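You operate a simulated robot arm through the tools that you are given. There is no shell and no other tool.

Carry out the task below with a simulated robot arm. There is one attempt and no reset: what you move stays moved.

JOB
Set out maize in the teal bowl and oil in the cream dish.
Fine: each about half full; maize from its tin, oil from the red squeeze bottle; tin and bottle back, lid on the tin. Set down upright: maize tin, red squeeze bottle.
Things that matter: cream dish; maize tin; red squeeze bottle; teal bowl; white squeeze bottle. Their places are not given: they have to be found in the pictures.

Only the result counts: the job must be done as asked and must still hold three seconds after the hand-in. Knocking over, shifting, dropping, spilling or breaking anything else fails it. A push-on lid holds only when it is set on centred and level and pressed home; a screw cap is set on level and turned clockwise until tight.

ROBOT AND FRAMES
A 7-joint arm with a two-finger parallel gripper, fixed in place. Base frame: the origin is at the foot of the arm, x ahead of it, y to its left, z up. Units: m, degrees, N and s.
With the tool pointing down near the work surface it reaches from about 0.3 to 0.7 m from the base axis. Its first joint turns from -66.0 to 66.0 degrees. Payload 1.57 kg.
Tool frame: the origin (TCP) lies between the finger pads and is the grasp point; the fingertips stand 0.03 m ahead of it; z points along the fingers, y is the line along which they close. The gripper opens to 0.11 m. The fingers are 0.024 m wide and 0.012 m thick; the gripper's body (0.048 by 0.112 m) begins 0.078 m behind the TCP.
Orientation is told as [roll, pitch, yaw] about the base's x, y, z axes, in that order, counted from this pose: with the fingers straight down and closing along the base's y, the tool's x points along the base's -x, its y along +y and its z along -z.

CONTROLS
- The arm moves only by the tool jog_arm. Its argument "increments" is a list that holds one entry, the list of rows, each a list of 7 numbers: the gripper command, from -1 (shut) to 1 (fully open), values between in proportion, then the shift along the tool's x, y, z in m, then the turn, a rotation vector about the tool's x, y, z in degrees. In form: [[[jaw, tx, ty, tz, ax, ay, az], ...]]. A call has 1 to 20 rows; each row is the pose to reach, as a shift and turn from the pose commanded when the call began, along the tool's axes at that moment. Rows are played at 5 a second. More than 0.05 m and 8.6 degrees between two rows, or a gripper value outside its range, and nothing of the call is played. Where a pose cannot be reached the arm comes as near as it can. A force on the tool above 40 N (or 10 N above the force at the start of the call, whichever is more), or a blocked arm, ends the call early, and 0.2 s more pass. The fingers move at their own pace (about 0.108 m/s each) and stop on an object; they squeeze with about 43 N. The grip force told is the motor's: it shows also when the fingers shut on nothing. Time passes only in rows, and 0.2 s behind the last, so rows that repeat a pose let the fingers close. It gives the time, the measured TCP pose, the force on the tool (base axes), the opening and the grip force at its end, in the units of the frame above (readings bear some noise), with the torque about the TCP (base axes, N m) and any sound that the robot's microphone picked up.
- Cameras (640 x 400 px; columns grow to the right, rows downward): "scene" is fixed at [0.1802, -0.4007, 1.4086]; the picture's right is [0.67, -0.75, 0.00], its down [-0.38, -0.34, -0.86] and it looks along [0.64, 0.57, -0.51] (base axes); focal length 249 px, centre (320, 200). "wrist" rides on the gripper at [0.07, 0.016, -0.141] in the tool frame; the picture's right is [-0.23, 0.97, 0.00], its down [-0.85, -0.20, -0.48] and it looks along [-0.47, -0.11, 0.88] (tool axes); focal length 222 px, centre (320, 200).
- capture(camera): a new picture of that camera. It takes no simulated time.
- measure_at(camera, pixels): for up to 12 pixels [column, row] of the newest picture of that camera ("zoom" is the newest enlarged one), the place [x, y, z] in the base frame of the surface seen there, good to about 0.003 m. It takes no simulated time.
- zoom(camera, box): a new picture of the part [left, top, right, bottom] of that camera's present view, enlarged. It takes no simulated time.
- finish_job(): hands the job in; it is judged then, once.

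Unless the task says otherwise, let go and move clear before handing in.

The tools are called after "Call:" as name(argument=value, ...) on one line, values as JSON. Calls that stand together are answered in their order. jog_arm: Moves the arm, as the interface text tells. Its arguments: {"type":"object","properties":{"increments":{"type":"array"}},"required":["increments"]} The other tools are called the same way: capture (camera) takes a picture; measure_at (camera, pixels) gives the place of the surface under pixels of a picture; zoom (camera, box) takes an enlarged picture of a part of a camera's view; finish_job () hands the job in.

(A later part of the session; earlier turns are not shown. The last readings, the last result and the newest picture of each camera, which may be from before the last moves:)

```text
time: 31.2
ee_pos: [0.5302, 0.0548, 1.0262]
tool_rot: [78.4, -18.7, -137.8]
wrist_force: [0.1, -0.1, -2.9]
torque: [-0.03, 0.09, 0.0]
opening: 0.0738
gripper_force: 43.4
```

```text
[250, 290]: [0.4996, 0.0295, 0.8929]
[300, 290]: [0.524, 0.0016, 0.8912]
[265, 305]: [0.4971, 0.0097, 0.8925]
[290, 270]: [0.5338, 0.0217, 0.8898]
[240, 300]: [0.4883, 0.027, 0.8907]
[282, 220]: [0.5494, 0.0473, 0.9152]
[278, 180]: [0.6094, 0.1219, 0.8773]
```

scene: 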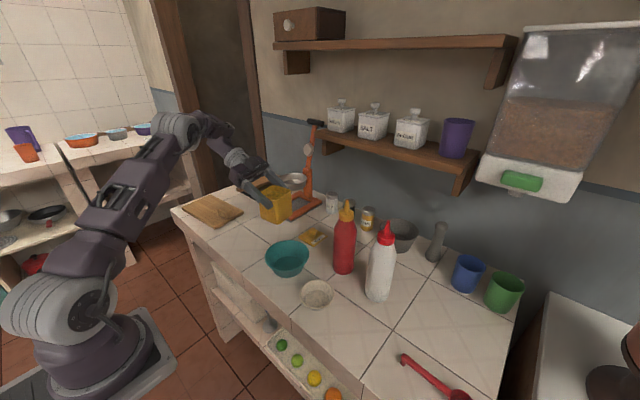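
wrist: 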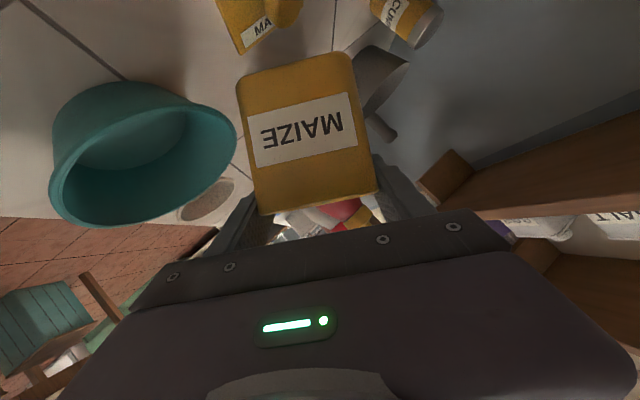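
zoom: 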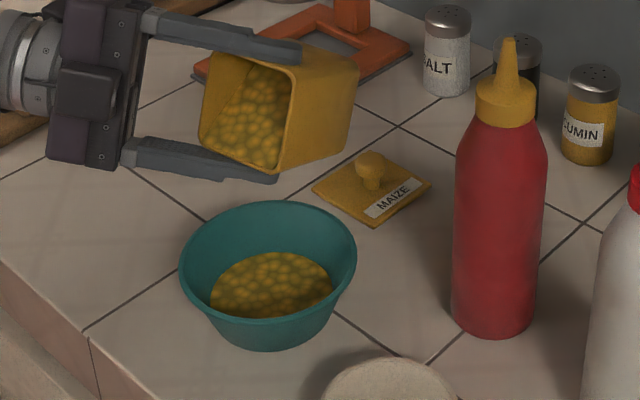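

Flow has stopped at equilibrium with the level near 0.8915, so the tilt angle sets the amount. I'll add 8 degrees with a small shift to keep the stream central, and wait a second.

Call:
jog_arm(increments=[[[-1, -0.0026, -0.0017, -0.0042, -2, 0, 3.46], [-1, -0.0051, -0.0035, -0.0084, -4, 0, 6.93], [-1, -0.0051, -0.0035, -0.0084, -4, 0, 6.93], [-1, -0.0051, -0.0035, -0.0084, -4, 0, 6.93], [-1, -0.0051, -0.0035, -0.0084, -4, 0, 6.93]]])

Call:
zoom(camera="scene", box=[245, 190, 355, 290])

Call:
measure_at(camera="zoom", pixels=[[250, 290], [300, 290], [265, 305], [290, 270], [240, 300], [225, 290], [270, 260]])

```text
time: 32.4
ee_pos: [0.5186, 0.0579, 1.0255]
tool_rot: [82.6, -11.9, -139.0]
wrist_force: [-0.5, -0.8, -3.3]
torque: [-0.01, 0.09, 0.01]
opening: 0.0737
gripper_force: 43.3
```

```text
4.00 times, centred on (300, 240) of scene
```

zoom: 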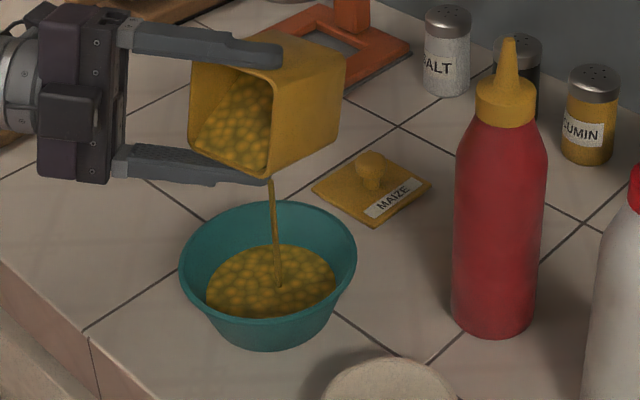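

```text
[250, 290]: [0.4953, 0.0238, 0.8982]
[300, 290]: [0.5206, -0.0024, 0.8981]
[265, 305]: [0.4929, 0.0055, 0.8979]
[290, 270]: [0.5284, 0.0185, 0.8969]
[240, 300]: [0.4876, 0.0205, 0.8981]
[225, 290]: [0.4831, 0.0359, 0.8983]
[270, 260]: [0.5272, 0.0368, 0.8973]
```

The level is 0.898 and still flowing slightly. I'll hold for about a second to let it settle.

Call:
jog_arm(increments=[[[-1, 0, 0, 0, 0, 0, 0], [-1, 0, 0, 0, 0, 0, 0], [-1, 0, 0, 0, 0, 0, 0], [-1, 0, 0, 0, 0, 0, 0]]])

Call:
zoom(camera="scene", box=[245, 190, 355, 290])

Call:
measure_at(camera="zoom", pixels=[[250, 290], [300, 290], [265, 305], [290, 270], [240, 300], [225, 290], [270, 260]])

```text
time: 33.4
ee_pos: [0.5186, 0.0583, 1.0255]
tool_rot: [82.8, -12.0, -138.8]
wrist_force: [0.2, -0.2, -3.2]
torque: [-0.01, 0.11, -0.01]
opening: 0.0738
gripper_force: 43.1
```

```text
4.00 times, centred on (300, 240) of scene
```

zoom: 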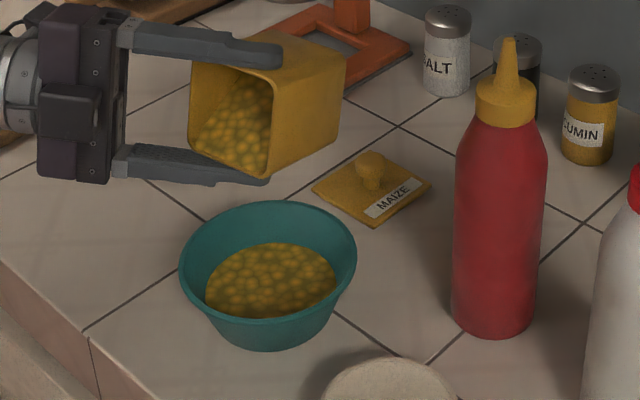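

```text
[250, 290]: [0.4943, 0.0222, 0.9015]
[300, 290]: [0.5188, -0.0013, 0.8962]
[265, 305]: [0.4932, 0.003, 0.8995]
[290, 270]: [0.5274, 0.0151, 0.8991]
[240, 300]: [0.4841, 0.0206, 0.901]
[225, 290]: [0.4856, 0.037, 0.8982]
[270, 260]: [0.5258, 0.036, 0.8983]
```

Settled at about 0.899. I'll add 7 degrees and wait for the flow to stop.

Call:
jog_arm(increments=[[[-1, 0, 0, 0, -1.75, 0, 3.03], [-1, 0, 0, 0, -3.5, 0, 6.06], [-1, 0, 0, 0, -3.5, 0, 6.06], [-1, 0, 0, 0, -3.5, 0, 6.06], [-1, 0, 0, 0, -3.5, 0, 6.06], [-1, 0, 0, 0, -3.5, 0, 6.06], [-1, 0, 0, 0, -3.5, 0, 6.06], [-1, 0, 0, 0, -3.5, 0, 6.06]]])

Call:
zoom(camera="scene", box=[245, 190, 355, 290])

Call:
measure_at(camera="zoom", pixels=[[250, 290], [300, 290], [265, 305], [290, 270], [240, 300], [225, 290], [270, 260], [255, 275], [310, 275], [280, 300]])

```text
time: 35.2
ee_pos: [0.5191, 0.0577, 1.0249]
tool_rot: [86.2, -6.0, -139.5]
wrist_force: [-0.3, 0.0, -2.9]
torque: [-0.02, 0.09, 0.02]
opening: 0.0739
gripper_force: 42.8
```

```text
4.00 times, centred on (300, 240) of scene
```

zoom: 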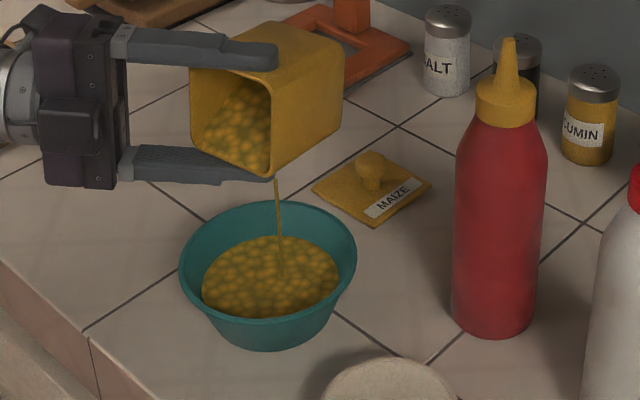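

```text
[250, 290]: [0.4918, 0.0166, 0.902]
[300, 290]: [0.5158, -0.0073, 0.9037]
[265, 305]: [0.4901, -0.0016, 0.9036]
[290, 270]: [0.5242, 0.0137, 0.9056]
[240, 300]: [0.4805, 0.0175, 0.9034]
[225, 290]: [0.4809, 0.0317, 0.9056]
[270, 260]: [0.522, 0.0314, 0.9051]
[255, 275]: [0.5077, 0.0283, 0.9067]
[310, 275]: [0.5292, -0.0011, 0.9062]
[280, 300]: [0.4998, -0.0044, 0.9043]
```

The level is about 0.9045 and a thin stream continues. I'll wait another second at this tilt.

Call:
jog_arm(increments=[[[-1, 0, 0, 0, 0, 0, 0], [-1, 0, 0, 0, -1, 0, 1.73], [-1, 0, 0, 0, -1, 0, 1.73], [-1, 0, 0, 0, -1, 0, 1.73], [-1, 0, 0, 0, -1, 0, 1.73], [-1, 0, 0, 0, -1, 0, 1.73]]])

Call:
zoom(camera="scene", box=[245, 190, 355, 290])

Call:
measure_at(camera="zoom", pixels=[[250, 290], [300, 290], [265, 305], [290, 270], [240, 300], [225, 290], [270, 260], [255, 275], [310, 275], [280, 300]])

Call:
measure_at(camera="zoom", pixels=[[182, 260], [355, 255], [268, 202], [200, 225], [340, 220], [300, 206], [230, 340], [300, 345], [270, 350]])

```text
time: 36.6
ee_pos: [0.5191, 0.0587, 1.025]
tool_rot: [87.3, -4.2, -139.6]
wrist_force: [0.1, 0.6, -2.6]
torque: [-0.02, 0.14, 0.02]
opening: 0.0736
gripper_force: 42.7
```

```text
4.00 times, centred on (300, 240) of scene
```

zoom: 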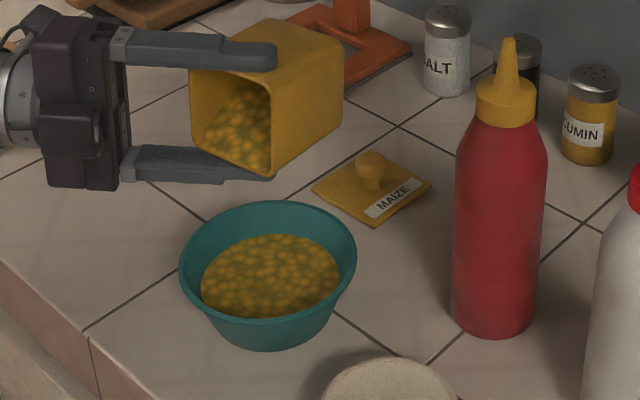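

```text
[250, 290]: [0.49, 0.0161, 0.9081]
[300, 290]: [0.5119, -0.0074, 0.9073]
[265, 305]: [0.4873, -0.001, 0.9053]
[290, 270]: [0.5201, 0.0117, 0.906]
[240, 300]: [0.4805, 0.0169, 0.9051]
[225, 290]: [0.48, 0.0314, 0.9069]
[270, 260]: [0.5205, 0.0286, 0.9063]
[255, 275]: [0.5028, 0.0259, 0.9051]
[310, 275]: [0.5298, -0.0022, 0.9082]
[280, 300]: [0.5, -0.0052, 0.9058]
```

```text
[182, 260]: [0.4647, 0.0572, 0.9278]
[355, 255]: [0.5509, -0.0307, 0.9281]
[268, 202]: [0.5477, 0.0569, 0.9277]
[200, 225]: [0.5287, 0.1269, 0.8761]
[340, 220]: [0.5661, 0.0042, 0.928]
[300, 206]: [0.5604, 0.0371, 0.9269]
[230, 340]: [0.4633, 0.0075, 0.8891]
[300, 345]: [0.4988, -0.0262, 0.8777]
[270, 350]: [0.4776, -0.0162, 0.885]
```

The level is about 0.9065 with the rim at 0.928, so roughly 53% of depth but a bit under half by volume. I'll add about 2.5 degrees more for a small top-up.

Call:
jog_arm(increments=[[[-1, 0, 0, 0, -1.25, 0, 2.17], [-1, 0, 0, 0, -1.25, 0, 2.17], [-1, 0, 0, 0, -1.25, 0, 2.17], [-1, 0, 0, 0, -1.25, 0, 2.17], [-1, 0, 0, 0, -1.25, 0, 2.17], [-1, 0, 0, 0, -1.25, 0, 2.17]]])

Call:
zoom(camera="scene", box=[245, 190, 355, 290])

Call:
measure_at(camera="zoom", pixels=[[250, 290], [300, 290], [265, 305], [290, 270], [240, 300], [225, 290], [270, 260], [255, 275], [310, 275], [280, 300], [275, 285], [320, 285]])

```text
time: 38.0
ee_pos: [0.5196, 0.0573, 1.0248]
tool_rot: [88.6, -2.1, -139.7]
wrist_force: [0.0, 0.6, -1.4]
torque: [0.0, 0.09, -0.01]
opening: 0.0741
gripper_force: 42.8
```

```text
4.00 times, centred on (300, 240) of scene
```

zoom: 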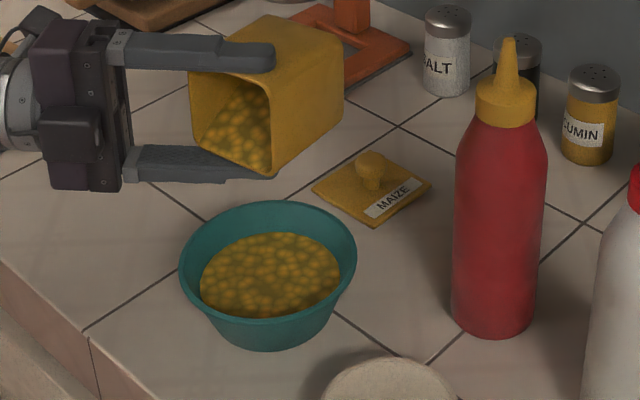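

```text
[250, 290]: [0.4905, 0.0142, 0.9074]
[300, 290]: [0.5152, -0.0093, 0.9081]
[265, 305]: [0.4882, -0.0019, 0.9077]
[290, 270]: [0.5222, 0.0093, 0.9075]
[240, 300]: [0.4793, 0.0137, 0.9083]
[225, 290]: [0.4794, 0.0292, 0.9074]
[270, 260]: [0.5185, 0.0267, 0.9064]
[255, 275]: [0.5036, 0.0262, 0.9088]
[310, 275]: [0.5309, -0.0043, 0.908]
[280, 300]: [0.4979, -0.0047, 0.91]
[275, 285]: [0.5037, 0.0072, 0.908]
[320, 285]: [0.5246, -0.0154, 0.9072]
```

The level is now about 0.908, a good half. I'll roll the tin back upright while rising 5 cm so it clears the bowl rim.

Call:
jog_arm(increments=[[[-1, -0.0004, 0.01, -0.0002, 3.98, 0, -6.9], [-1, -0.0007, 0.02, -0.0004, 7.96, 0, -13.8], [-1, -0.0011, 0.03, -0.0006, 11.94, 0, -20.7], [-1, -0.0014, 0.04, -0.0008, 15.93, 0, -27.6], [-1, -0.0018, 0.05, -0.001, 19.91, 0, -34.5], [-1, -0.0018, 0.05, -0.001, 23.89, 0, -41.4], [-1, -0.0018, 0.05, -0.001, 27.87, 0, -48.3], [-1, -0.0018, 0.05, -0.001, 31.85, 0, -55.2], [-1, -0.0018, 0.05, -0.001, 35.84, 0, -62.1], [-1, -0.0018, 0.05, -0.001, 39.82, 0, -69.0], [-1, -0.0018, 0.05, -0.001, 43.8, 0, -75.9], [-1, -0.0018, 0.05, -0.001, 43.8, 0, -75.9]]])

Call:
zoom(camera="scene", box=[220, 160, 360, 290])

Call:
capture(camera="wrist")

```text
time: 40.6
ee_pos: [0.5176, 0.0578, 1.0751]
tool_rot: [-0.5, -59.8, -79.3]
wrist_force: [0.5, -0.4, -2.8]
torque: [0.02, 0.0, -0.02]
opening: 0.0738
gripper_force: 43.0
```

```text
3.08 times, centred on (290, 225) of scene
```

zoom: 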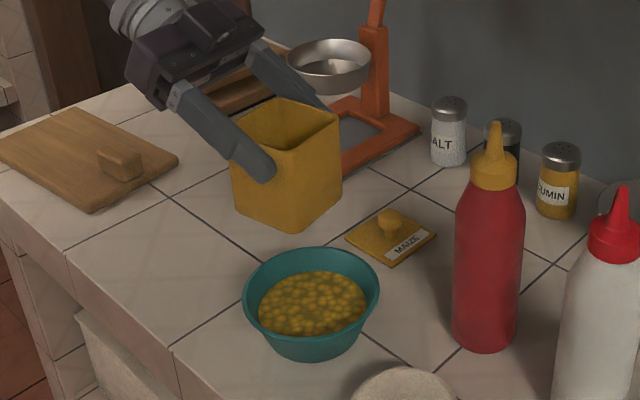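

```text
taken
```

wrist: 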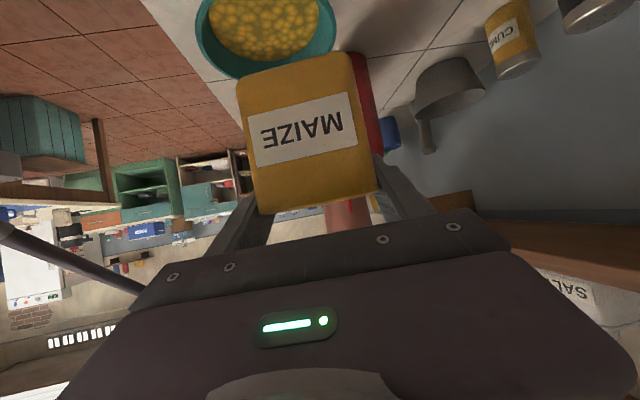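

The tin is upright again and the bowl is nicely half full with nothing spilled. I'll carry the tin back the way it came.

Call:
jog_arm(increments=[[[-1, 0.0092, 0.0174, -0.016, -0.2, 0, 0], [-1, 0.0185, 0.0347, -0.0319, -0.4, 0, 0], [-1, 0.0277, 0.0521, -0.0479, -0.5, 0, 0], [-1, 0.0277, 0.0521, -0.0479, -0.5, 0, 0]]])

```text
time: 41.6
ee_pos: [0.5608, 0.1216, 1.0757]
tool_rot: [0.3, -59.8, -79.5]
wrist_force: [0.4, -0.1, -1.6]
torque: [0.01, 0.01, -0.03]
opening: 0.0736
gripper_force: 42.8
```

Now yawing back to +3.5 degrees while moving above the tin's original spot.

Call:
jog_arm(increments=[[[-1, 0.0045, -0.0015, -0.0049, -7.19, 0, -4.15], [-1, 0.0091, -0.003, -0.0097, -14.38, 0, -8.3], [-1, 0.0136, -0.0045, -0.0146, -21.57, 0, -12.45], [-1, 0.0182, -0.006, -0.0194, -28.76, 0, -16.6], [-1, 0.0227, -0.0075, -0.0243, -35.95, 0, -20.75], [-1, 0.0272, -0.009, -0.0292, -43.14, 0, -24.9], [-1, 0.0318, -0.0105, -0.034, -50.33, 0, -29.05], [-1, 0.0363, -0.012, -0.0389, -57.52, 0, -33.2], [-1, 0.0409, -0.0135, -0.0437, -64.71, 0, -37.35], [-1, 0.0454, -0.015, -0.0486, -71.9, 0, -41.5], [-1, 0.0454, -0.015, -0.0486, -71.9, 0, -41.5]]])

Call:
zoom(camera="scene", box=[200, 160, 340, 270])

```text
time: 44.0
ee_pos: [0.5344, 0.1818, 1.0599]
tool_rot: [0.4, -60.2, 3.5]
wrist_force: [-0.2, -0.5, -2.7]
torque: [-0.04, -0.01, 0.0]
opening: 0.0738
gripper_force: 43.5
```

```text
3.64 times, centred on (270, 215) of scene
```

zoom: 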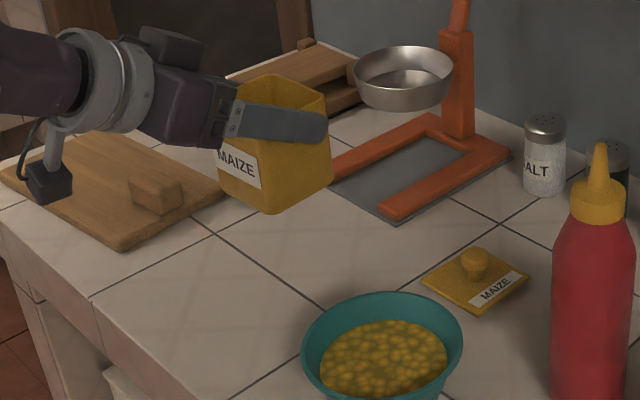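

The tin is back above its spot. I'll check its levelness and bottom height before lowering.

Call:
zoom(camera="scene", box=[240, 175, 300, 225])

```text
8.00 times, centred on (270, 200) of scene
```

zoom: 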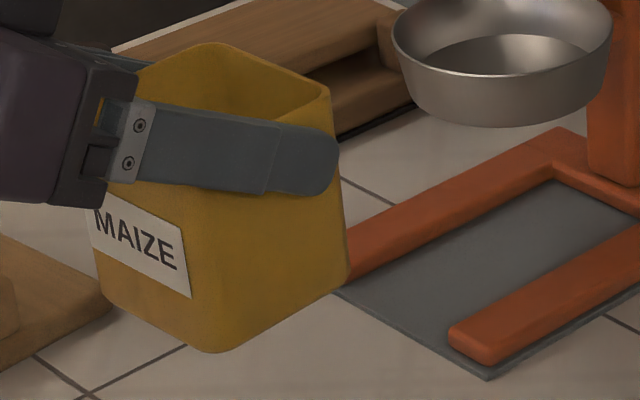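

Call:
measure_at(camera="zoom", pixels=[[205, 46], [322, 88], [140, 72], [103, 300], [210, 348], [345, 275], [200, 300], [320, 220], [340, 200], [190, 230], [100, 240], [300, 76]])

```text
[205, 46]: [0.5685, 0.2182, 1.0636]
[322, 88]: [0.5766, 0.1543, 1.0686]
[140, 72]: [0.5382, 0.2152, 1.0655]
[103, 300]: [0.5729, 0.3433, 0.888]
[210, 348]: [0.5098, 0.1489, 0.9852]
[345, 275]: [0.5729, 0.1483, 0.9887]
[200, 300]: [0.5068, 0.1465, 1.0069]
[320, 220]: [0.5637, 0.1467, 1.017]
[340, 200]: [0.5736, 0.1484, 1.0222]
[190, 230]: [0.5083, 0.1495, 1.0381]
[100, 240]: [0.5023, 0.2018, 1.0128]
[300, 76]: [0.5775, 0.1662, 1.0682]
```

The tin is level, with its bottom about 0.079 below the TCP. I'll lower to z 0.968 first.

Call:
jog_arm(increments=[[[-1, 0.0266, 0.0005, 0.0153, 0, 0, 0], [-1, 0.0531, 0.0008, 0.0307, 0, 0, 0], [-1, 0.0797, 0.0008, 0.046, 0, 0, 0], [-1, 0.0797, 0.0008, 0.046, 0, 0, 0]]])

Call:
zoom(camera="scene", box=[230, 190, 310, 250])

```text
time: 45.0
ee_pos: [0.5345, 0.1842, 0.9687]
tool_rot: [0.3, -60.2, 3.4]
wrist_force: [-0.2, 0.2, -2.8]
torque: [0.02, 0.0, 0.0]
opening: 0.0738
gripper_force: 42.7
```

```text
6.67 times, centred on (270, 220) of scene
```

zoom: 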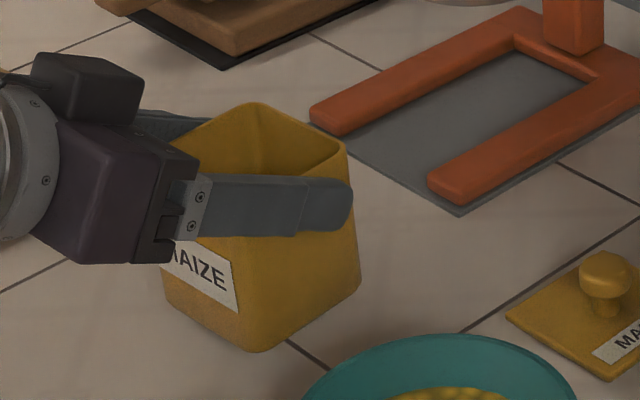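

Close to the counter now. I'll go down in small steps and watch the vertical force for contact.

Call:
jog_arm(increments=[[[-1, 0.0026, 0, 0.0015, 0, 0, 0], [-1, 0.0052, 0, 0.003, 0, 0, 0], [-1, 0.0069, 0, 0.004, 0, 0, 0], [-1, 0.0069, 0, 0.004, 0, 0, 0]]])

```text
time: 46.0
ee_pos: [0.5344, 0.1822, 0.9601]
tool_rot: [0.4, -60.1, 3.3]
wrist_force: [-0.3, 0.7, -1.3]
torque: [0.05, 0.03, 0.0]
opening: 0.0737
gripper_force: 42.4
```

The vertical force is easing (-1.3 N). Two more millimetre steps.

Call:
jog_arm(increments=[[[-1, 0.0009, 0, 0.0005, 0, 0, 0], [-1, 0.0017, 0, 0.001, 0, 0, 0], [-1, 0.0017, 0, 0.001, 0, 0, 0]]])

Call:
zoom(camera="scene", box=[230, 190, 310, 250])

```text
time: 46.8
ee_pos: [0.5347, 0.1821, 0.9585]
tool_rot: [0.4, -60.1, 3.4]
wrist_force: [-0.2, -0.5, -2.5]
torque: [-0.01, 0.02, 0.0]
opening: 0.0737
gripper_force: 42.5
```

```text
6.67 times, centred on (270, 220) of scene
```

zoom: 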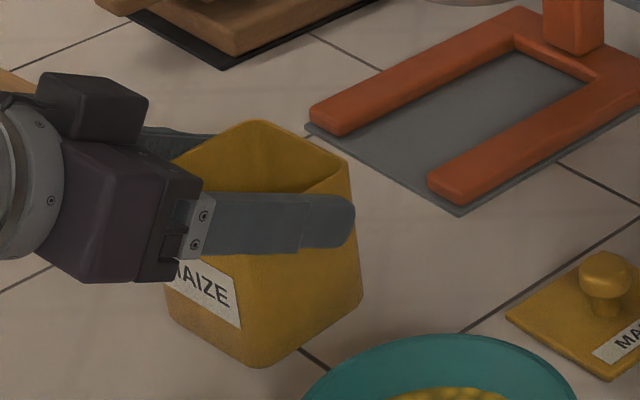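

Call:
measure_at(camera="zoom", pixels=[[260, 364], [262, 372], [360, 300], [364, 306], [175, 320], [262, 355], [255, 124], [350, 160]])

Call:
jog_arm(increments=[[[-1, 0.0009, 0, 0.0005, 0, 0, 0], [-1, 0.0017, 0, 0.001, 0, 0, 0], [-1, 0.0026, 0, 0.0015, 0, 0, 0], [-1, 0.0026, 0, 0.0015, 0, 0, 0]]])

```text
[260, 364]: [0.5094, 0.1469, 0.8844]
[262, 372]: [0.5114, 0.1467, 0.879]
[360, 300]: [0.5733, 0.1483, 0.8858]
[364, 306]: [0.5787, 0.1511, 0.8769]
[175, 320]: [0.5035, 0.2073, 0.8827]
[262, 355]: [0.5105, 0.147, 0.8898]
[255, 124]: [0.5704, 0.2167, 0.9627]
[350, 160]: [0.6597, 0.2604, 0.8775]
```

```text
time: 47.8
ee_pos: [0.5357, 0.184, 0.9576]
tool_rot: [0.5, -60.2, 3.4]
wrist_force: [-5.1, -1.6, 21.5]
torque: [-0.74, 1.11, -0.06]
opening: 0.0738
gripper_force: 42.9
```

Firm contact: 21.5 N upward at z 0.9576, so the tin is on the counter. I'll relieve about 2 mm of press and then open the fingers.

Call:
jog_arm(increments=[[[-1, -0.0009, 0, -0.0005, 0, 0, 0], [-1, -0.0017, 0, -0.001, 0, 0, 0], [-1, -0.0017, 0, -0.001, 0, 0, 0]]])

```text
time: 48.6
ee_pos: [0.533, 0.1831, 0.9563]
tool_rot: [0.4, -60.0, 3.4]
wrist_force: [0.7, 1.4, 0.8]
torque: [-0.07, 0.04, 0.03]
opening: 0.0741
gripper_force: 43.0
```

The force is near zero, so the tin is resting. Opening the fingers now.

Call:
jog_arm(increments=[[[0.4, 0, 0, 0, 0, 0, 0], [0.5, 0, 0, 0, 0, 0, 0], [0.8, 0, 0, 0, 0, 0, 0], [1, 0, 0, 0, 0, 0, 0], [1, 0, 0, 0, 0, 0, 0]]])

Call:
zoom(camera="scene", box=[230, 190, 310, 250])

Call:
measure_at(camera="zoom", pixels=[[260, 364], [262, 372], [360, 300], [255, 124], [300, 140]])

```text
time: 49.8
ee_pos: [0.5341, 0.1836, 0.9571]
tool_rot: [0.3, -60.1, 3.5]
wrist_force: [0.2, -0.2, 0.8]
torque: [-0.02, -0.03, 0.0]
opening: 0.1101
gripper_force: 0.0
```

```text
6.67 times, centred on (270, 220) of scene
```

zoom: 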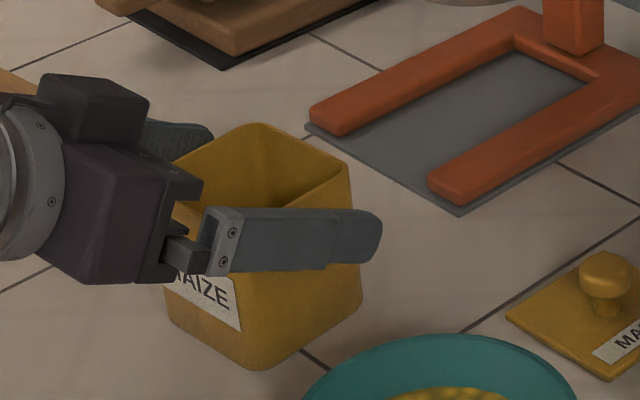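

```text
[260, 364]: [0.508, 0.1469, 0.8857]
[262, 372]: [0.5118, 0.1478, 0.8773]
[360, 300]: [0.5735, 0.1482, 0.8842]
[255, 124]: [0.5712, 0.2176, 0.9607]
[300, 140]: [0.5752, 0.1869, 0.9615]
```

The tin stands at its original place. I'll retract straight up and then swing the tool to point down above the lid.

Call:
jog_arm(increments=[[[1, -0.026, 0, -0.015, 0, 0, 0], [1, -0.052, 0, -0.03, 0, 0, 0], [1, -0.078, 0, -0.045, 0, 0, 0], [1, -0.104, 0, -0.06, 0, 0, 0], [1, -0.139, 0, -0.08, 0, 0, 0]]])

```text
time: 51.0
ee_pos: [0.5335, 0.1838, 1.1189]
tool_rot: [0.6, -60.2, 3.4]
wrist_force: [0.6, 0.9, -0.3]
torque: [-0.01, -0.01, -0.03]
opening: 0.1103
gripper_force: 0.2
```

Retracted clear. Now rotating the tool to point straight down while moving above and behind the lid.

Call:
jog_arm(increments=[[[1, -0.0016, -0.0172, 0.0076, 0, 7.5, 0], [1, -0.0032, -0.0344, 0.0151, 0, 15, 0], [1, -0.0048, -0.0516, 0.0227, 0, 22.5, 0], [1, -0.0064, -0.0689, 0.0303, 0, 30, 0], [1, -0.008, -0.0861, 0.0378, 0, 37.5, 0], [1, -0.0096, -0.1033, 0.0454, 0, 45, 0], [1, -0.0112, -0.1205, 0.0529, 0, 52.5, 0], [1, -0.0128, -0.1377, 0.0605, 0, 60, 0], [1, -0.0128, -0.1377, 0.0605, 0, 60, 0]]])

Call:
capture(camera="wrist")

Call:
zoom(camera="scene", box=[290, 220, 340, 255])

```text
time: 53.0
ee_pos: [0.6018, 0.0489, 1.0975]
tool_rot: [0.2, 0.0, 3.8]
wrist_force: [0.0, 0.4, -0.1]
torque: [-0.01, -0.02, 0.06]
opening: 0.1098
gripper_force: 0.0
out of reach, approached as far as the arm can: row 2
```

```text
taken
```

wrist: 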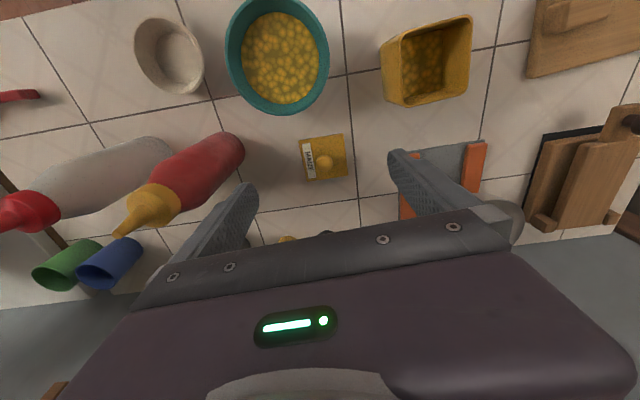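

```text
11.43 times, centred on (315, 238) of scene
```

zoom: 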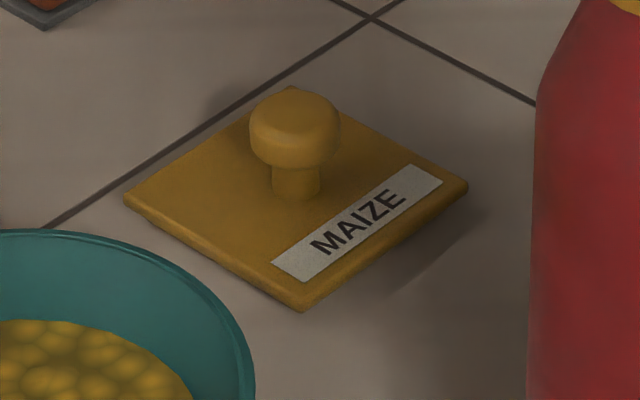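

The lid and knob are clearly seen. I'll measure the lid's corners, knob head and stem in both views.

Call:
measure_at(camera="zoom", pixels=[[128, 199], [302, 300], [463, 184], [272, 105], [295, 115], [255, 130], [336, 130], [295, 150], [295, 185], [275, 185], [318, 185], [200, 200]])

Call:
zoom(camera="wrist", box=[280, 120, 370, 190])

```text
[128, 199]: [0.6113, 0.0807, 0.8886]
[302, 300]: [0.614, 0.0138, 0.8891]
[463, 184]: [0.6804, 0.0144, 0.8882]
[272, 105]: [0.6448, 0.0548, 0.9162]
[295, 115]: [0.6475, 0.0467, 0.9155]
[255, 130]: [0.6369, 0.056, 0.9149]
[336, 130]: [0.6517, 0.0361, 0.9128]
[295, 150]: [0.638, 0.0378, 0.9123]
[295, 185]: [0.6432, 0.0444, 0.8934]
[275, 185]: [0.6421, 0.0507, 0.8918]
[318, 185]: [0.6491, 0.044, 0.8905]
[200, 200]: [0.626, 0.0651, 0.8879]
```

```text
5.71 times, centred on (325, 155) of wrist
```

zoom: 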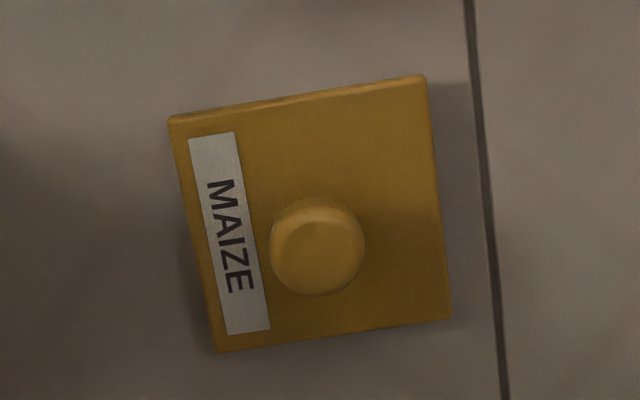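

Call:
measure_at(camera="zoom", pixels=[[175, 123], [420, 80], [446, 315], [222, 346], [318, 250], [285, 240], [355, 245], [318, 210], [318, 285], [400, 200], [320, 150], [200, 250]])

Call:
zoom(camera="wrist", box=[370, 0, 490, 110])

```text
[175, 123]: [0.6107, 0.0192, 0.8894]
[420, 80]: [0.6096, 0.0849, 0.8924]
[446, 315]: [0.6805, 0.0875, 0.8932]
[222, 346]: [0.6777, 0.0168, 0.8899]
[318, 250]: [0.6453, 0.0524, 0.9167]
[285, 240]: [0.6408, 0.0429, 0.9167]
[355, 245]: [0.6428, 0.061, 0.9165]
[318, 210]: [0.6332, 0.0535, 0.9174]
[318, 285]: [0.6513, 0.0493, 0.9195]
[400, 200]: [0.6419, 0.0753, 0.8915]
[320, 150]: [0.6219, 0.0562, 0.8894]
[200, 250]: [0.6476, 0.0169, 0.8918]
```

```text
3.64 times, centred on (430, 55) of wrist
```

zoom: 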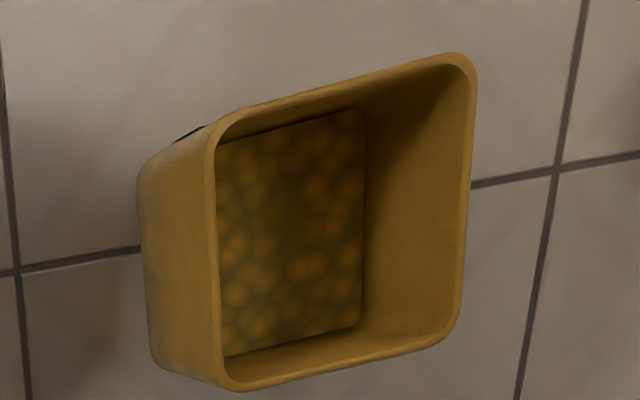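

Next I'll measure the tin rim in the same wrist picture, so that lid and tin share the same bias.

Call:
measure_at(camera="zoom", pixels=[[212, 135], [462, 60], [452, 340], [228, 385], [335, 97], [468, 200], [340, 365], [212, 260], [290, 230], [240, 300]])

Call:
zoom(camera="scene", box=[235, 195, 285, 245])

```text
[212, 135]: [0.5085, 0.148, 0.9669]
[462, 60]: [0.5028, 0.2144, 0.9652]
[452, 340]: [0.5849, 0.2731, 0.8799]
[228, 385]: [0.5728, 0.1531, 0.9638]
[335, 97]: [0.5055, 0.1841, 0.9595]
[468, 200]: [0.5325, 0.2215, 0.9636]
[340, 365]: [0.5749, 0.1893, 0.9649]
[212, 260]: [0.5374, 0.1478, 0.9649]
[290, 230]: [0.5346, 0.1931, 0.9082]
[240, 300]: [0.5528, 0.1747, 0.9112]
```

```text
8.00 times, centred on (260, 220) of scene
```

zoom: 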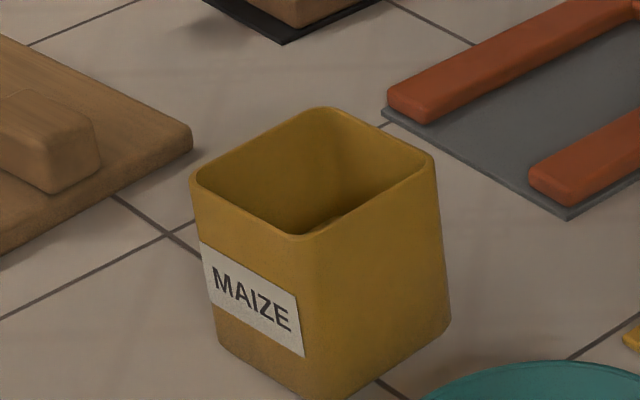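

Call:
measure_at(camera="zoom", pixels=[[194, 178], [322, 110], [432, 158], [298, 236], [255, 143], [378, 132], [368, 198], [245, 212]])

```text
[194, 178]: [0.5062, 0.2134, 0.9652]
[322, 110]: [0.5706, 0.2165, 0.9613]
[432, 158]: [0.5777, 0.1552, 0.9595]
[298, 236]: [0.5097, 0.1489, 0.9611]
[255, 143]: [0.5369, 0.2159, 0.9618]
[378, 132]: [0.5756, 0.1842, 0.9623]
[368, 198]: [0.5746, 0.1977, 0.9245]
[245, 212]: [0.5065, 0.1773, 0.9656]
```

The tin rim centre is about (0.5405, 0.184) with yaw near 3.8 degrees, and the lid centre is about (0.645, 0.050) with yaw near 1 degree. I'll move above the knob and go down with partly open fingers.

Call:
jog_arm(increments=[[[0.5, -0.0217, -0.0009, 0.03, 0, 0, 1.4], [0.2, -0.0433, -0.0018, 0.06, 0, 0, 2.8], [0.2, -0.0433, -0.0018, 0.1, 0, 0, 2.8], [0.2, -0.0433, -0.0018, 0.14, 0, 0, 2.8], [0.2, -0.0433, -0.0018, 0.14, 0, 0, 2.8]]])

Call:
zoom(camera="scene", box=[280, 200, 360, 260])

Call:
capture(camera="wrist")

```text
time: 54.2
ee_pos: [0.6456, 0.0514, 0.9584]
tool_rot: [0.2, -0.1, 0.9]
wrist_force: [0.1, 0.5, 0.2]
torque: [-0.02, 0.01, -0.02]
opening: 0.066
gripper_force: 0.1
```

```text
6.67 times, centred on (320, 230) of scene
```

zoom: 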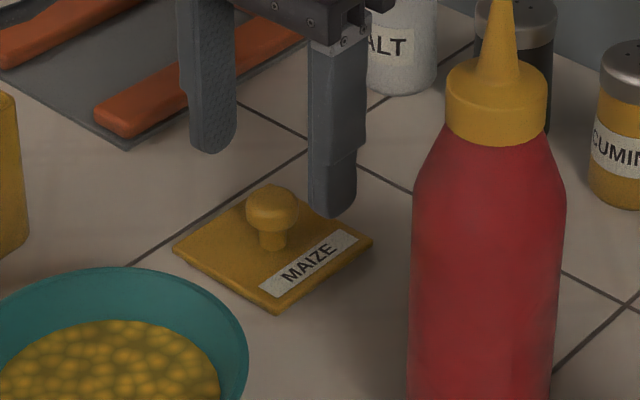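

```text
taken
```

wrist: 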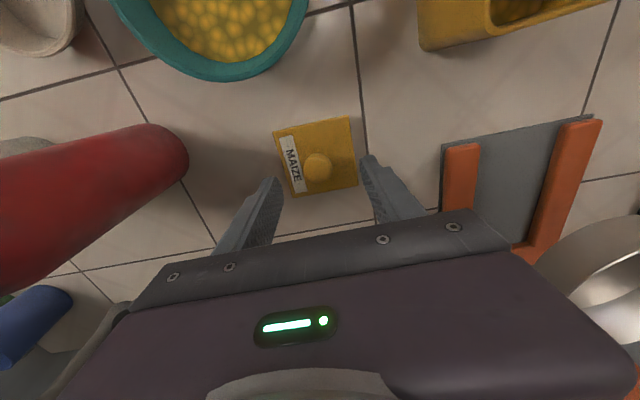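

The fingers straddle the knob at wrist (318,168). I'll re-measure the knob and fingertips from here for x alignment.

Call:
zoom(camera="wrist", box=[255, 105, 395, 205])

```text
4.00 times, centred on (325, 155) of wrist
```

zoom: 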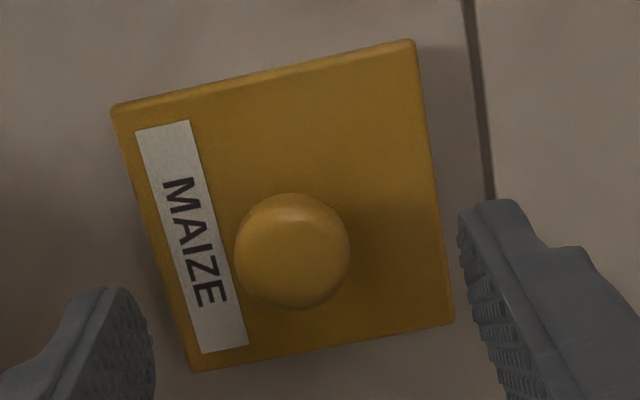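

Call:
measure_at(camera="zoom", pixels=[[292, 250], [242, 255], [344, 250], [292, 200], [295, 305], [115, 108], [408, 45], [448, 318], [196, 366], [470, 215], [125, 292], [500, 205]])

```text
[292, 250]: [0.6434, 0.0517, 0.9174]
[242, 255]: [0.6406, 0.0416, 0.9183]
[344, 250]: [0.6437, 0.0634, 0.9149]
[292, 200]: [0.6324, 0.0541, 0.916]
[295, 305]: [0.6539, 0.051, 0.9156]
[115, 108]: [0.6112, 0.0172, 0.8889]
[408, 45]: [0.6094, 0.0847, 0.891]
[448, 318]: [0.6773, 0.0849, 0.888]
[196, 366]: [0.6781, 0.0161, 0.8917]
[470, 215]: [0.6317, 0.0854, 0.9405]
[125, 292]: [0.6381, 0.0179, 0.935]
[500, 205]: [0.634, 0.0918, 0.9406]
```

The knob centre is at about (0.6434, 0.052, top 0.917). I'll lower to z 0.923 with fingertips just above the lid plate, then close on the knob.

Call:
jog_arm(increments=[[[0.2, 0.0015, 0, 0.018, 0, 0, 0], [0.2, 0.0015, 0, 0.0355, 0, 0, 0], [0.2, 0.0015, 0, 0.0355, 0, 0, 0], [-0.3, 0.0015, 0, 0.0355, 0, 0, 0], [-1, 0.0015, 0, 0.0355, 0, 0, 0], [-1, 0.0015, 0, 0.0355, 0, 0, 0], [-1, 0.0015, 0, 0.0355, 0, 0, 0]]])

Call:
zoom(camera="scene", box=[280, 200, 360, 260])

```text
time: 55.8
ee_pos: [0.645, 0.0517, 0.9227]
tool_rot: [0.2, -0.1, 0.9]
wrist_force: [0.6, 0.4, 0.1]
torque: [-0.02, 0.0, 0.03]
opening: 0.0242
gripper_force: 36.2
```

```text
6.67 times, centred on (320, 230) of scene
```

zoom: 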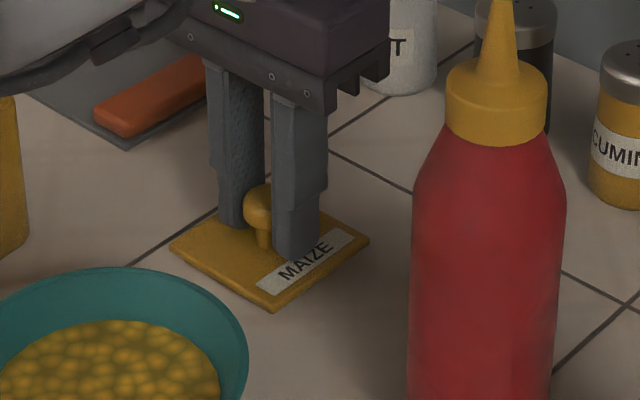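

The knob is gripped at opening 0.0242. I'll lift slowly by 3 cm and check that the lid comes along level.

Call:
jog_arm(increments=[[[-1, 0, 0, -0.003, 0, 0, 0], [-1, 0, 0, -0.01, 0, 0, 0], [-1, 0, 0, -0.02, 0, 0, 0], [-1, 0, 0, -0.03, 0, 0, 0], [-1, 0, 0, -0.03, 0, 0, 0]]])

Call:
zoom(camera="scene", box=[280, 200, 360, 260])

Call:
zoom(camera="wrist", box=[255, 105, 395, 205])

```text
time: 57.0
ee_pos: [0.6446, 0.0506, 0.9534]
tool_rot: [0.2, -0.2, 0.9]
wrist_force: [0.7, -0.3, -0.8]
torque: [0.01, 0.03, 0.02]
opening: 0.0244
gripper_force: 36.7
```

```text
6.67 times, centred on (320, 230) of scene
```

zoom: 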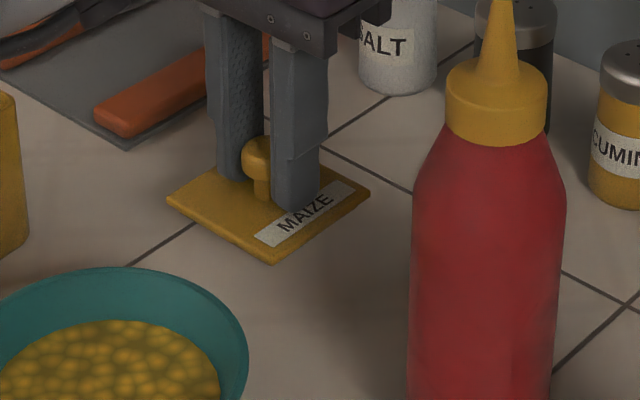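

```text
4.00 times, centred on (325, 155) of wrist
```

zoom: 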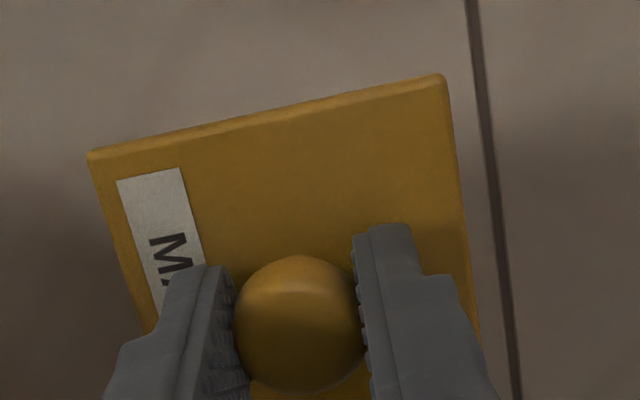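

The lid is lifted. I'll measure its corners to check that it is level and where it sits relative to the TCP.

Call:
measure_at(camera="zoom", pixels=[[92, 158], [440, 80], [270, 120], [120, 250], [460, 230], [300, 180], [300, 325], [245, 320], [350, 315], [300, 260]])

Call:
zoom(camera="scene", box=[295, 205, 335, 240])

```text
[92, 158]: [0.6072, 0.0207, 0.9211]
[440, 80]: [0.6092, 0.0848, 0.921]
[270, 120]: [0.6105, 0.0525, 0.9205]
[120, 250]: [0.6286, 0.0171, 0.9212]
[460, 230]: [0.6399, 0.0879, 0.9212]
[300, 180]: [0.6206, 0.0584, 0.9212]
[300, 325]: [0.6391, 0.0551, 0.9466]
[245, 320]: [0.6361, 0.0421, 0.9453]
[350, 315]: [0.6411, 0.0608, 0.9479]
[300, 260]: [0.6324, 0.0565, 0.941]
```

```text
11.43 times, centred on (315, 222) of scene
```

zoom: 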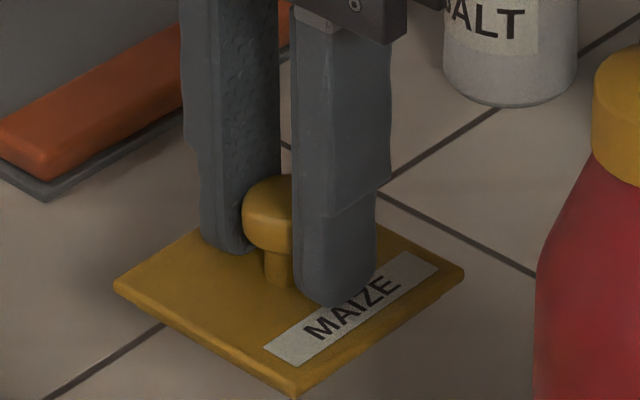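

Call:
measure_at(camera="zoom", pixels=[[118, 286], [296, 388], [462, 270], [200, 345], [390, 330], [180, 280], [240, 330], [420, 265], [268, 190], [278, 265]])

```text
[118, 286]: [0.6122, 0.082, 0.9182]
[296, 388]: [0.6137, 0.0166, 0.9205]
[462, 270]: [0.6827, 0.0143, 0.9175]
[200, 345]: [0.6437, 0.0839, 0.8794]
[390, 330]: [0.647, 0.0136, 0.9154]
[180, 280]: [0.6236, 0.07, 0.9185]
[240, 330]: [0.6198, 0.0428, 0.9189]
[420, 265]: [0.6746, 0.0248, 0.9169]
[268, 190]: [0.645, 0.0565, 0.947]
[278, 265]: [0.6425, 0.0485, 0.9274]
```

The lid hangs level with its plate top 0.033 below the TCP. I'll raise it to z 1.05 and carry it above the tin centre (0.540, 0.184), yawing to about 4.2 degrees.

Call:
jog_arm(increments=[[[-1, 0, 0, -0.04, 0, 0, 0], [-1, 0, 0, -0.08, 0, 0, 0], [-1, 0.015, 0.02, -0.0966, 0, 0, -0.5], [-1, 0.037, 0.0485, -0.0966, 0, 0, -1.2], [-1, 0.059, 0.0775, -0.0966, 0, 0, -1.9], [-1, 0.081, 0.1065, -0.0966, 0, 0, -2.6], [-1, 0.1025, 0.135, -0.0966, 0, 0, -3.3], [-1, 0.1025, 0.135, -0.0966, 0, 0, -3.3]]])

Call:
capture(camera="wrist")

Call:
zoom(camera="scene", box=[225, 165, 295, 240])

```text
time: 58.8
ee_pos: [0.5398, 0.1839, 1.0511]
tool_rot: [0.2, -0.1, 4.2]
wrist_force: [0.3, 0.1, 0.6]
torque: [-0.02, -0.01, 0.0]
opening: 0.0244
gripper_force: 36.4
```

```text
taken
```

wrist: 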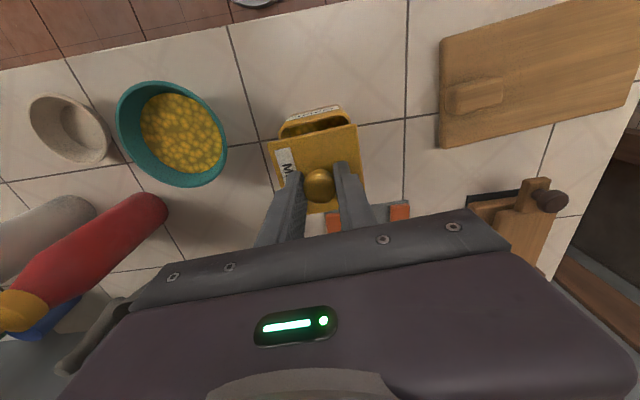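

```text
5.33 times, centred on (260, 202) of scene
```

zoom: 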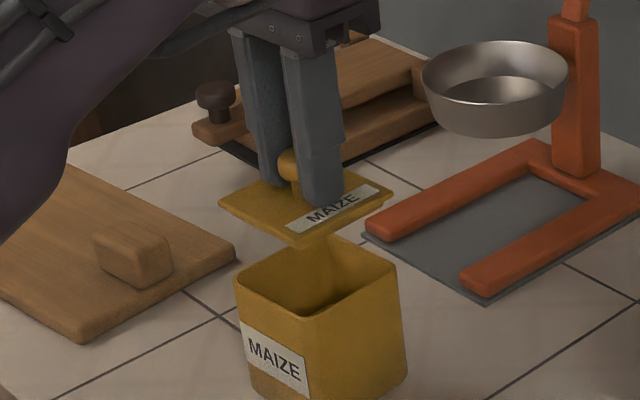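

The lid is right above the tin. I'll lower to 1 cm above the rim and check alignment from both cameras.

Call:
jog_arm(increments=[[[-1, 0, 0, 0.015, 0, 0, 0], [-1, 0, 0, 0.031, 0, 0, 0], [-1, 0, 0, 0.031, 0, 0, 0]]])

Call:
zoom(camera="wrist", box=[250, 90, 390, 230])

Call:
zoom(camera="scene", box=[235, 185, 285, 235])

```text
time: 59.6
ee_pos: [0.5398, 0.1828, 1.0199]
tool_rot: [0.1, -0.1, 4.2]
wrist_force: [0.6, -0.1, -0.6]
torque: [0.02, 0.01, 0.04]
opening: 0.0245
gripper_force: 36.7
```

```text
2.86 times, centred on (320, 160) of wrist
```

zoom: 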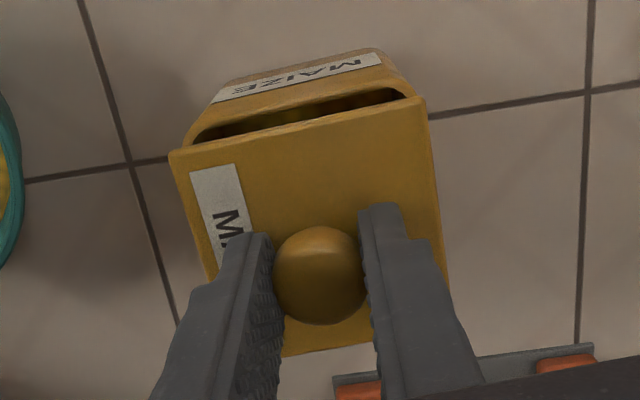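

```text
8.00 times, centred on (260, 210) of scene
```

zoom: 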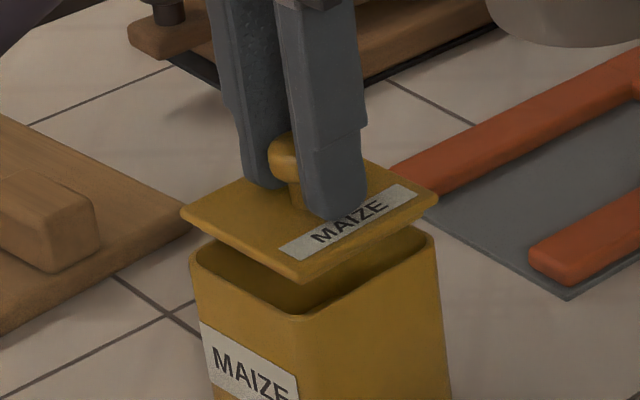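

Call:
measure_at(camera="zoom", pixels=[[186, 213], [300, 276], [432, 198], [196, 258], [300, 313], [430, 241], [241, 246], [366, 236], [245, 288], [368, 280], [240, 215], [400, 195]])

Call:
zoom(camera="wrist", box=[270, 95, 370, 165])

```text
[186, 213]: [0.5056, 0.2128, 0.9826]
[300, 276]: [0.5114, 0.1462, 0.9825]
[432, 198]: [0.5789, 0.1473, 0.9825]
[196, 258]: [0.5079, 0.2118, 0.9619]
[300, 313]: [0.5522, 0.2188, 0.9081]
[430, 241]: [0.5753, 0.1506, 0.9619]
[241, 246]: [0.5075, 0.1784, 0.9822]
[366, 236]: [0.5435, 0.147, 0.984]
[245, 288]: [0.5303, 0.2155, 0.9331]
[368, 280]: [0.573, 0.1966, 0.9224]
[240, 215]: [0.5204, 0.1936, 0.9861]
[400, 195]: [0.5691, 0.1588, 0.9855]
```

```text
5.71 times, centred on (320, 130) of wrist
```

zoom: 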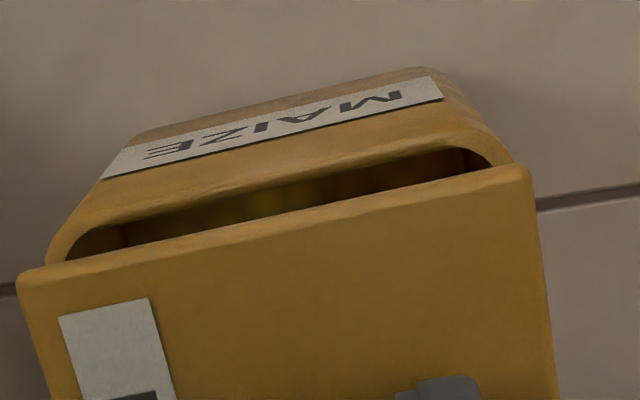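

The lid and tin centres agree within about 1 mm and their edges run parallel. Lowering to just above contact.

Call:
jog_arm(increments=[[[-1, 0, 0, 0.004, 0, 0, 0], [-1, 0, 0, 0.008, 0, 0, 0], [-1, 0, 0, 0.011, 0, 0, 0], [-1, 0, 0, 0.011, 0, 0, 0]]])

Call:
zoom(camera="scene", box=[235, 185, 285, 235])

```text
time: 60.6
ee_pos: [0.5399, 0.1827, 1.0079]
tool_rot: [0.2, 0.0, 4.2]
wrist_force: [0.6, -0.4, 0.1]
torque: [-0.01, 0.02, -0.01]
opening: 0.0247
gripper_force: 36.0
```

```text
8.00 times, centred on (260, 210) of scene
```

zoom: 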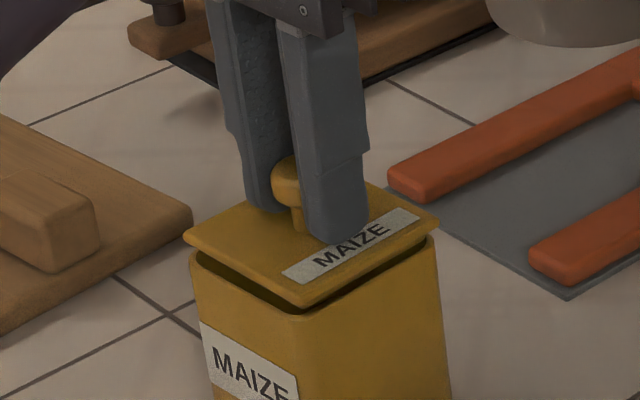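

No contact yet; a small gap remains. I'll continue down in 1.5 mm steps.

Call:
jog_arm(increments=[[[-1, 0, 0, 0.0015, 0, 0, 0], [-1, 0, 0, 0.003, 0, 0, 0], [-1, 0, 0, 0.003, 0, 0, 0]]])

```text
time: 61.4
ee_pos: [0.5398, 0.1843, 1.0052]
tool_rot: [0.2, -0.1, 4.1]
wrist_force: [0.1, -0.8, -0.8]
torque: [0.01, -0.01, 0.01]
opening: 0.0243
gripper_force: 35.7
```

Call:
jog_arm(increments=[[[-1, 0, 0, 0.0015, 0, 0, 0], [-1, 0, 0, 0.003, 0, 0, 0], [-1, 0, 0, 0.003, 0, 0, 0]]])

Call:
zoom(camera="scene", box=[235, 185, 285, 235])

```text
time: 62.2
ee_pos: [0.5386, 0.1837, 1.0022]
tool_rot: [0.2, -0.1, 4.1]
wrist_force: [-2.7, -0.1, 9.4]
torque: [-0.09, 0.08, 0.02]
opening: 0.0244
gripper_force: 36.2
heard: snap
```

```text
8.00 times, centred on (260, 210) of scene
```

zoom: 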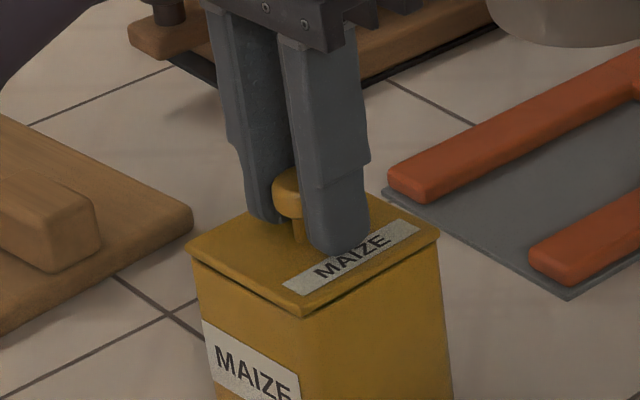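

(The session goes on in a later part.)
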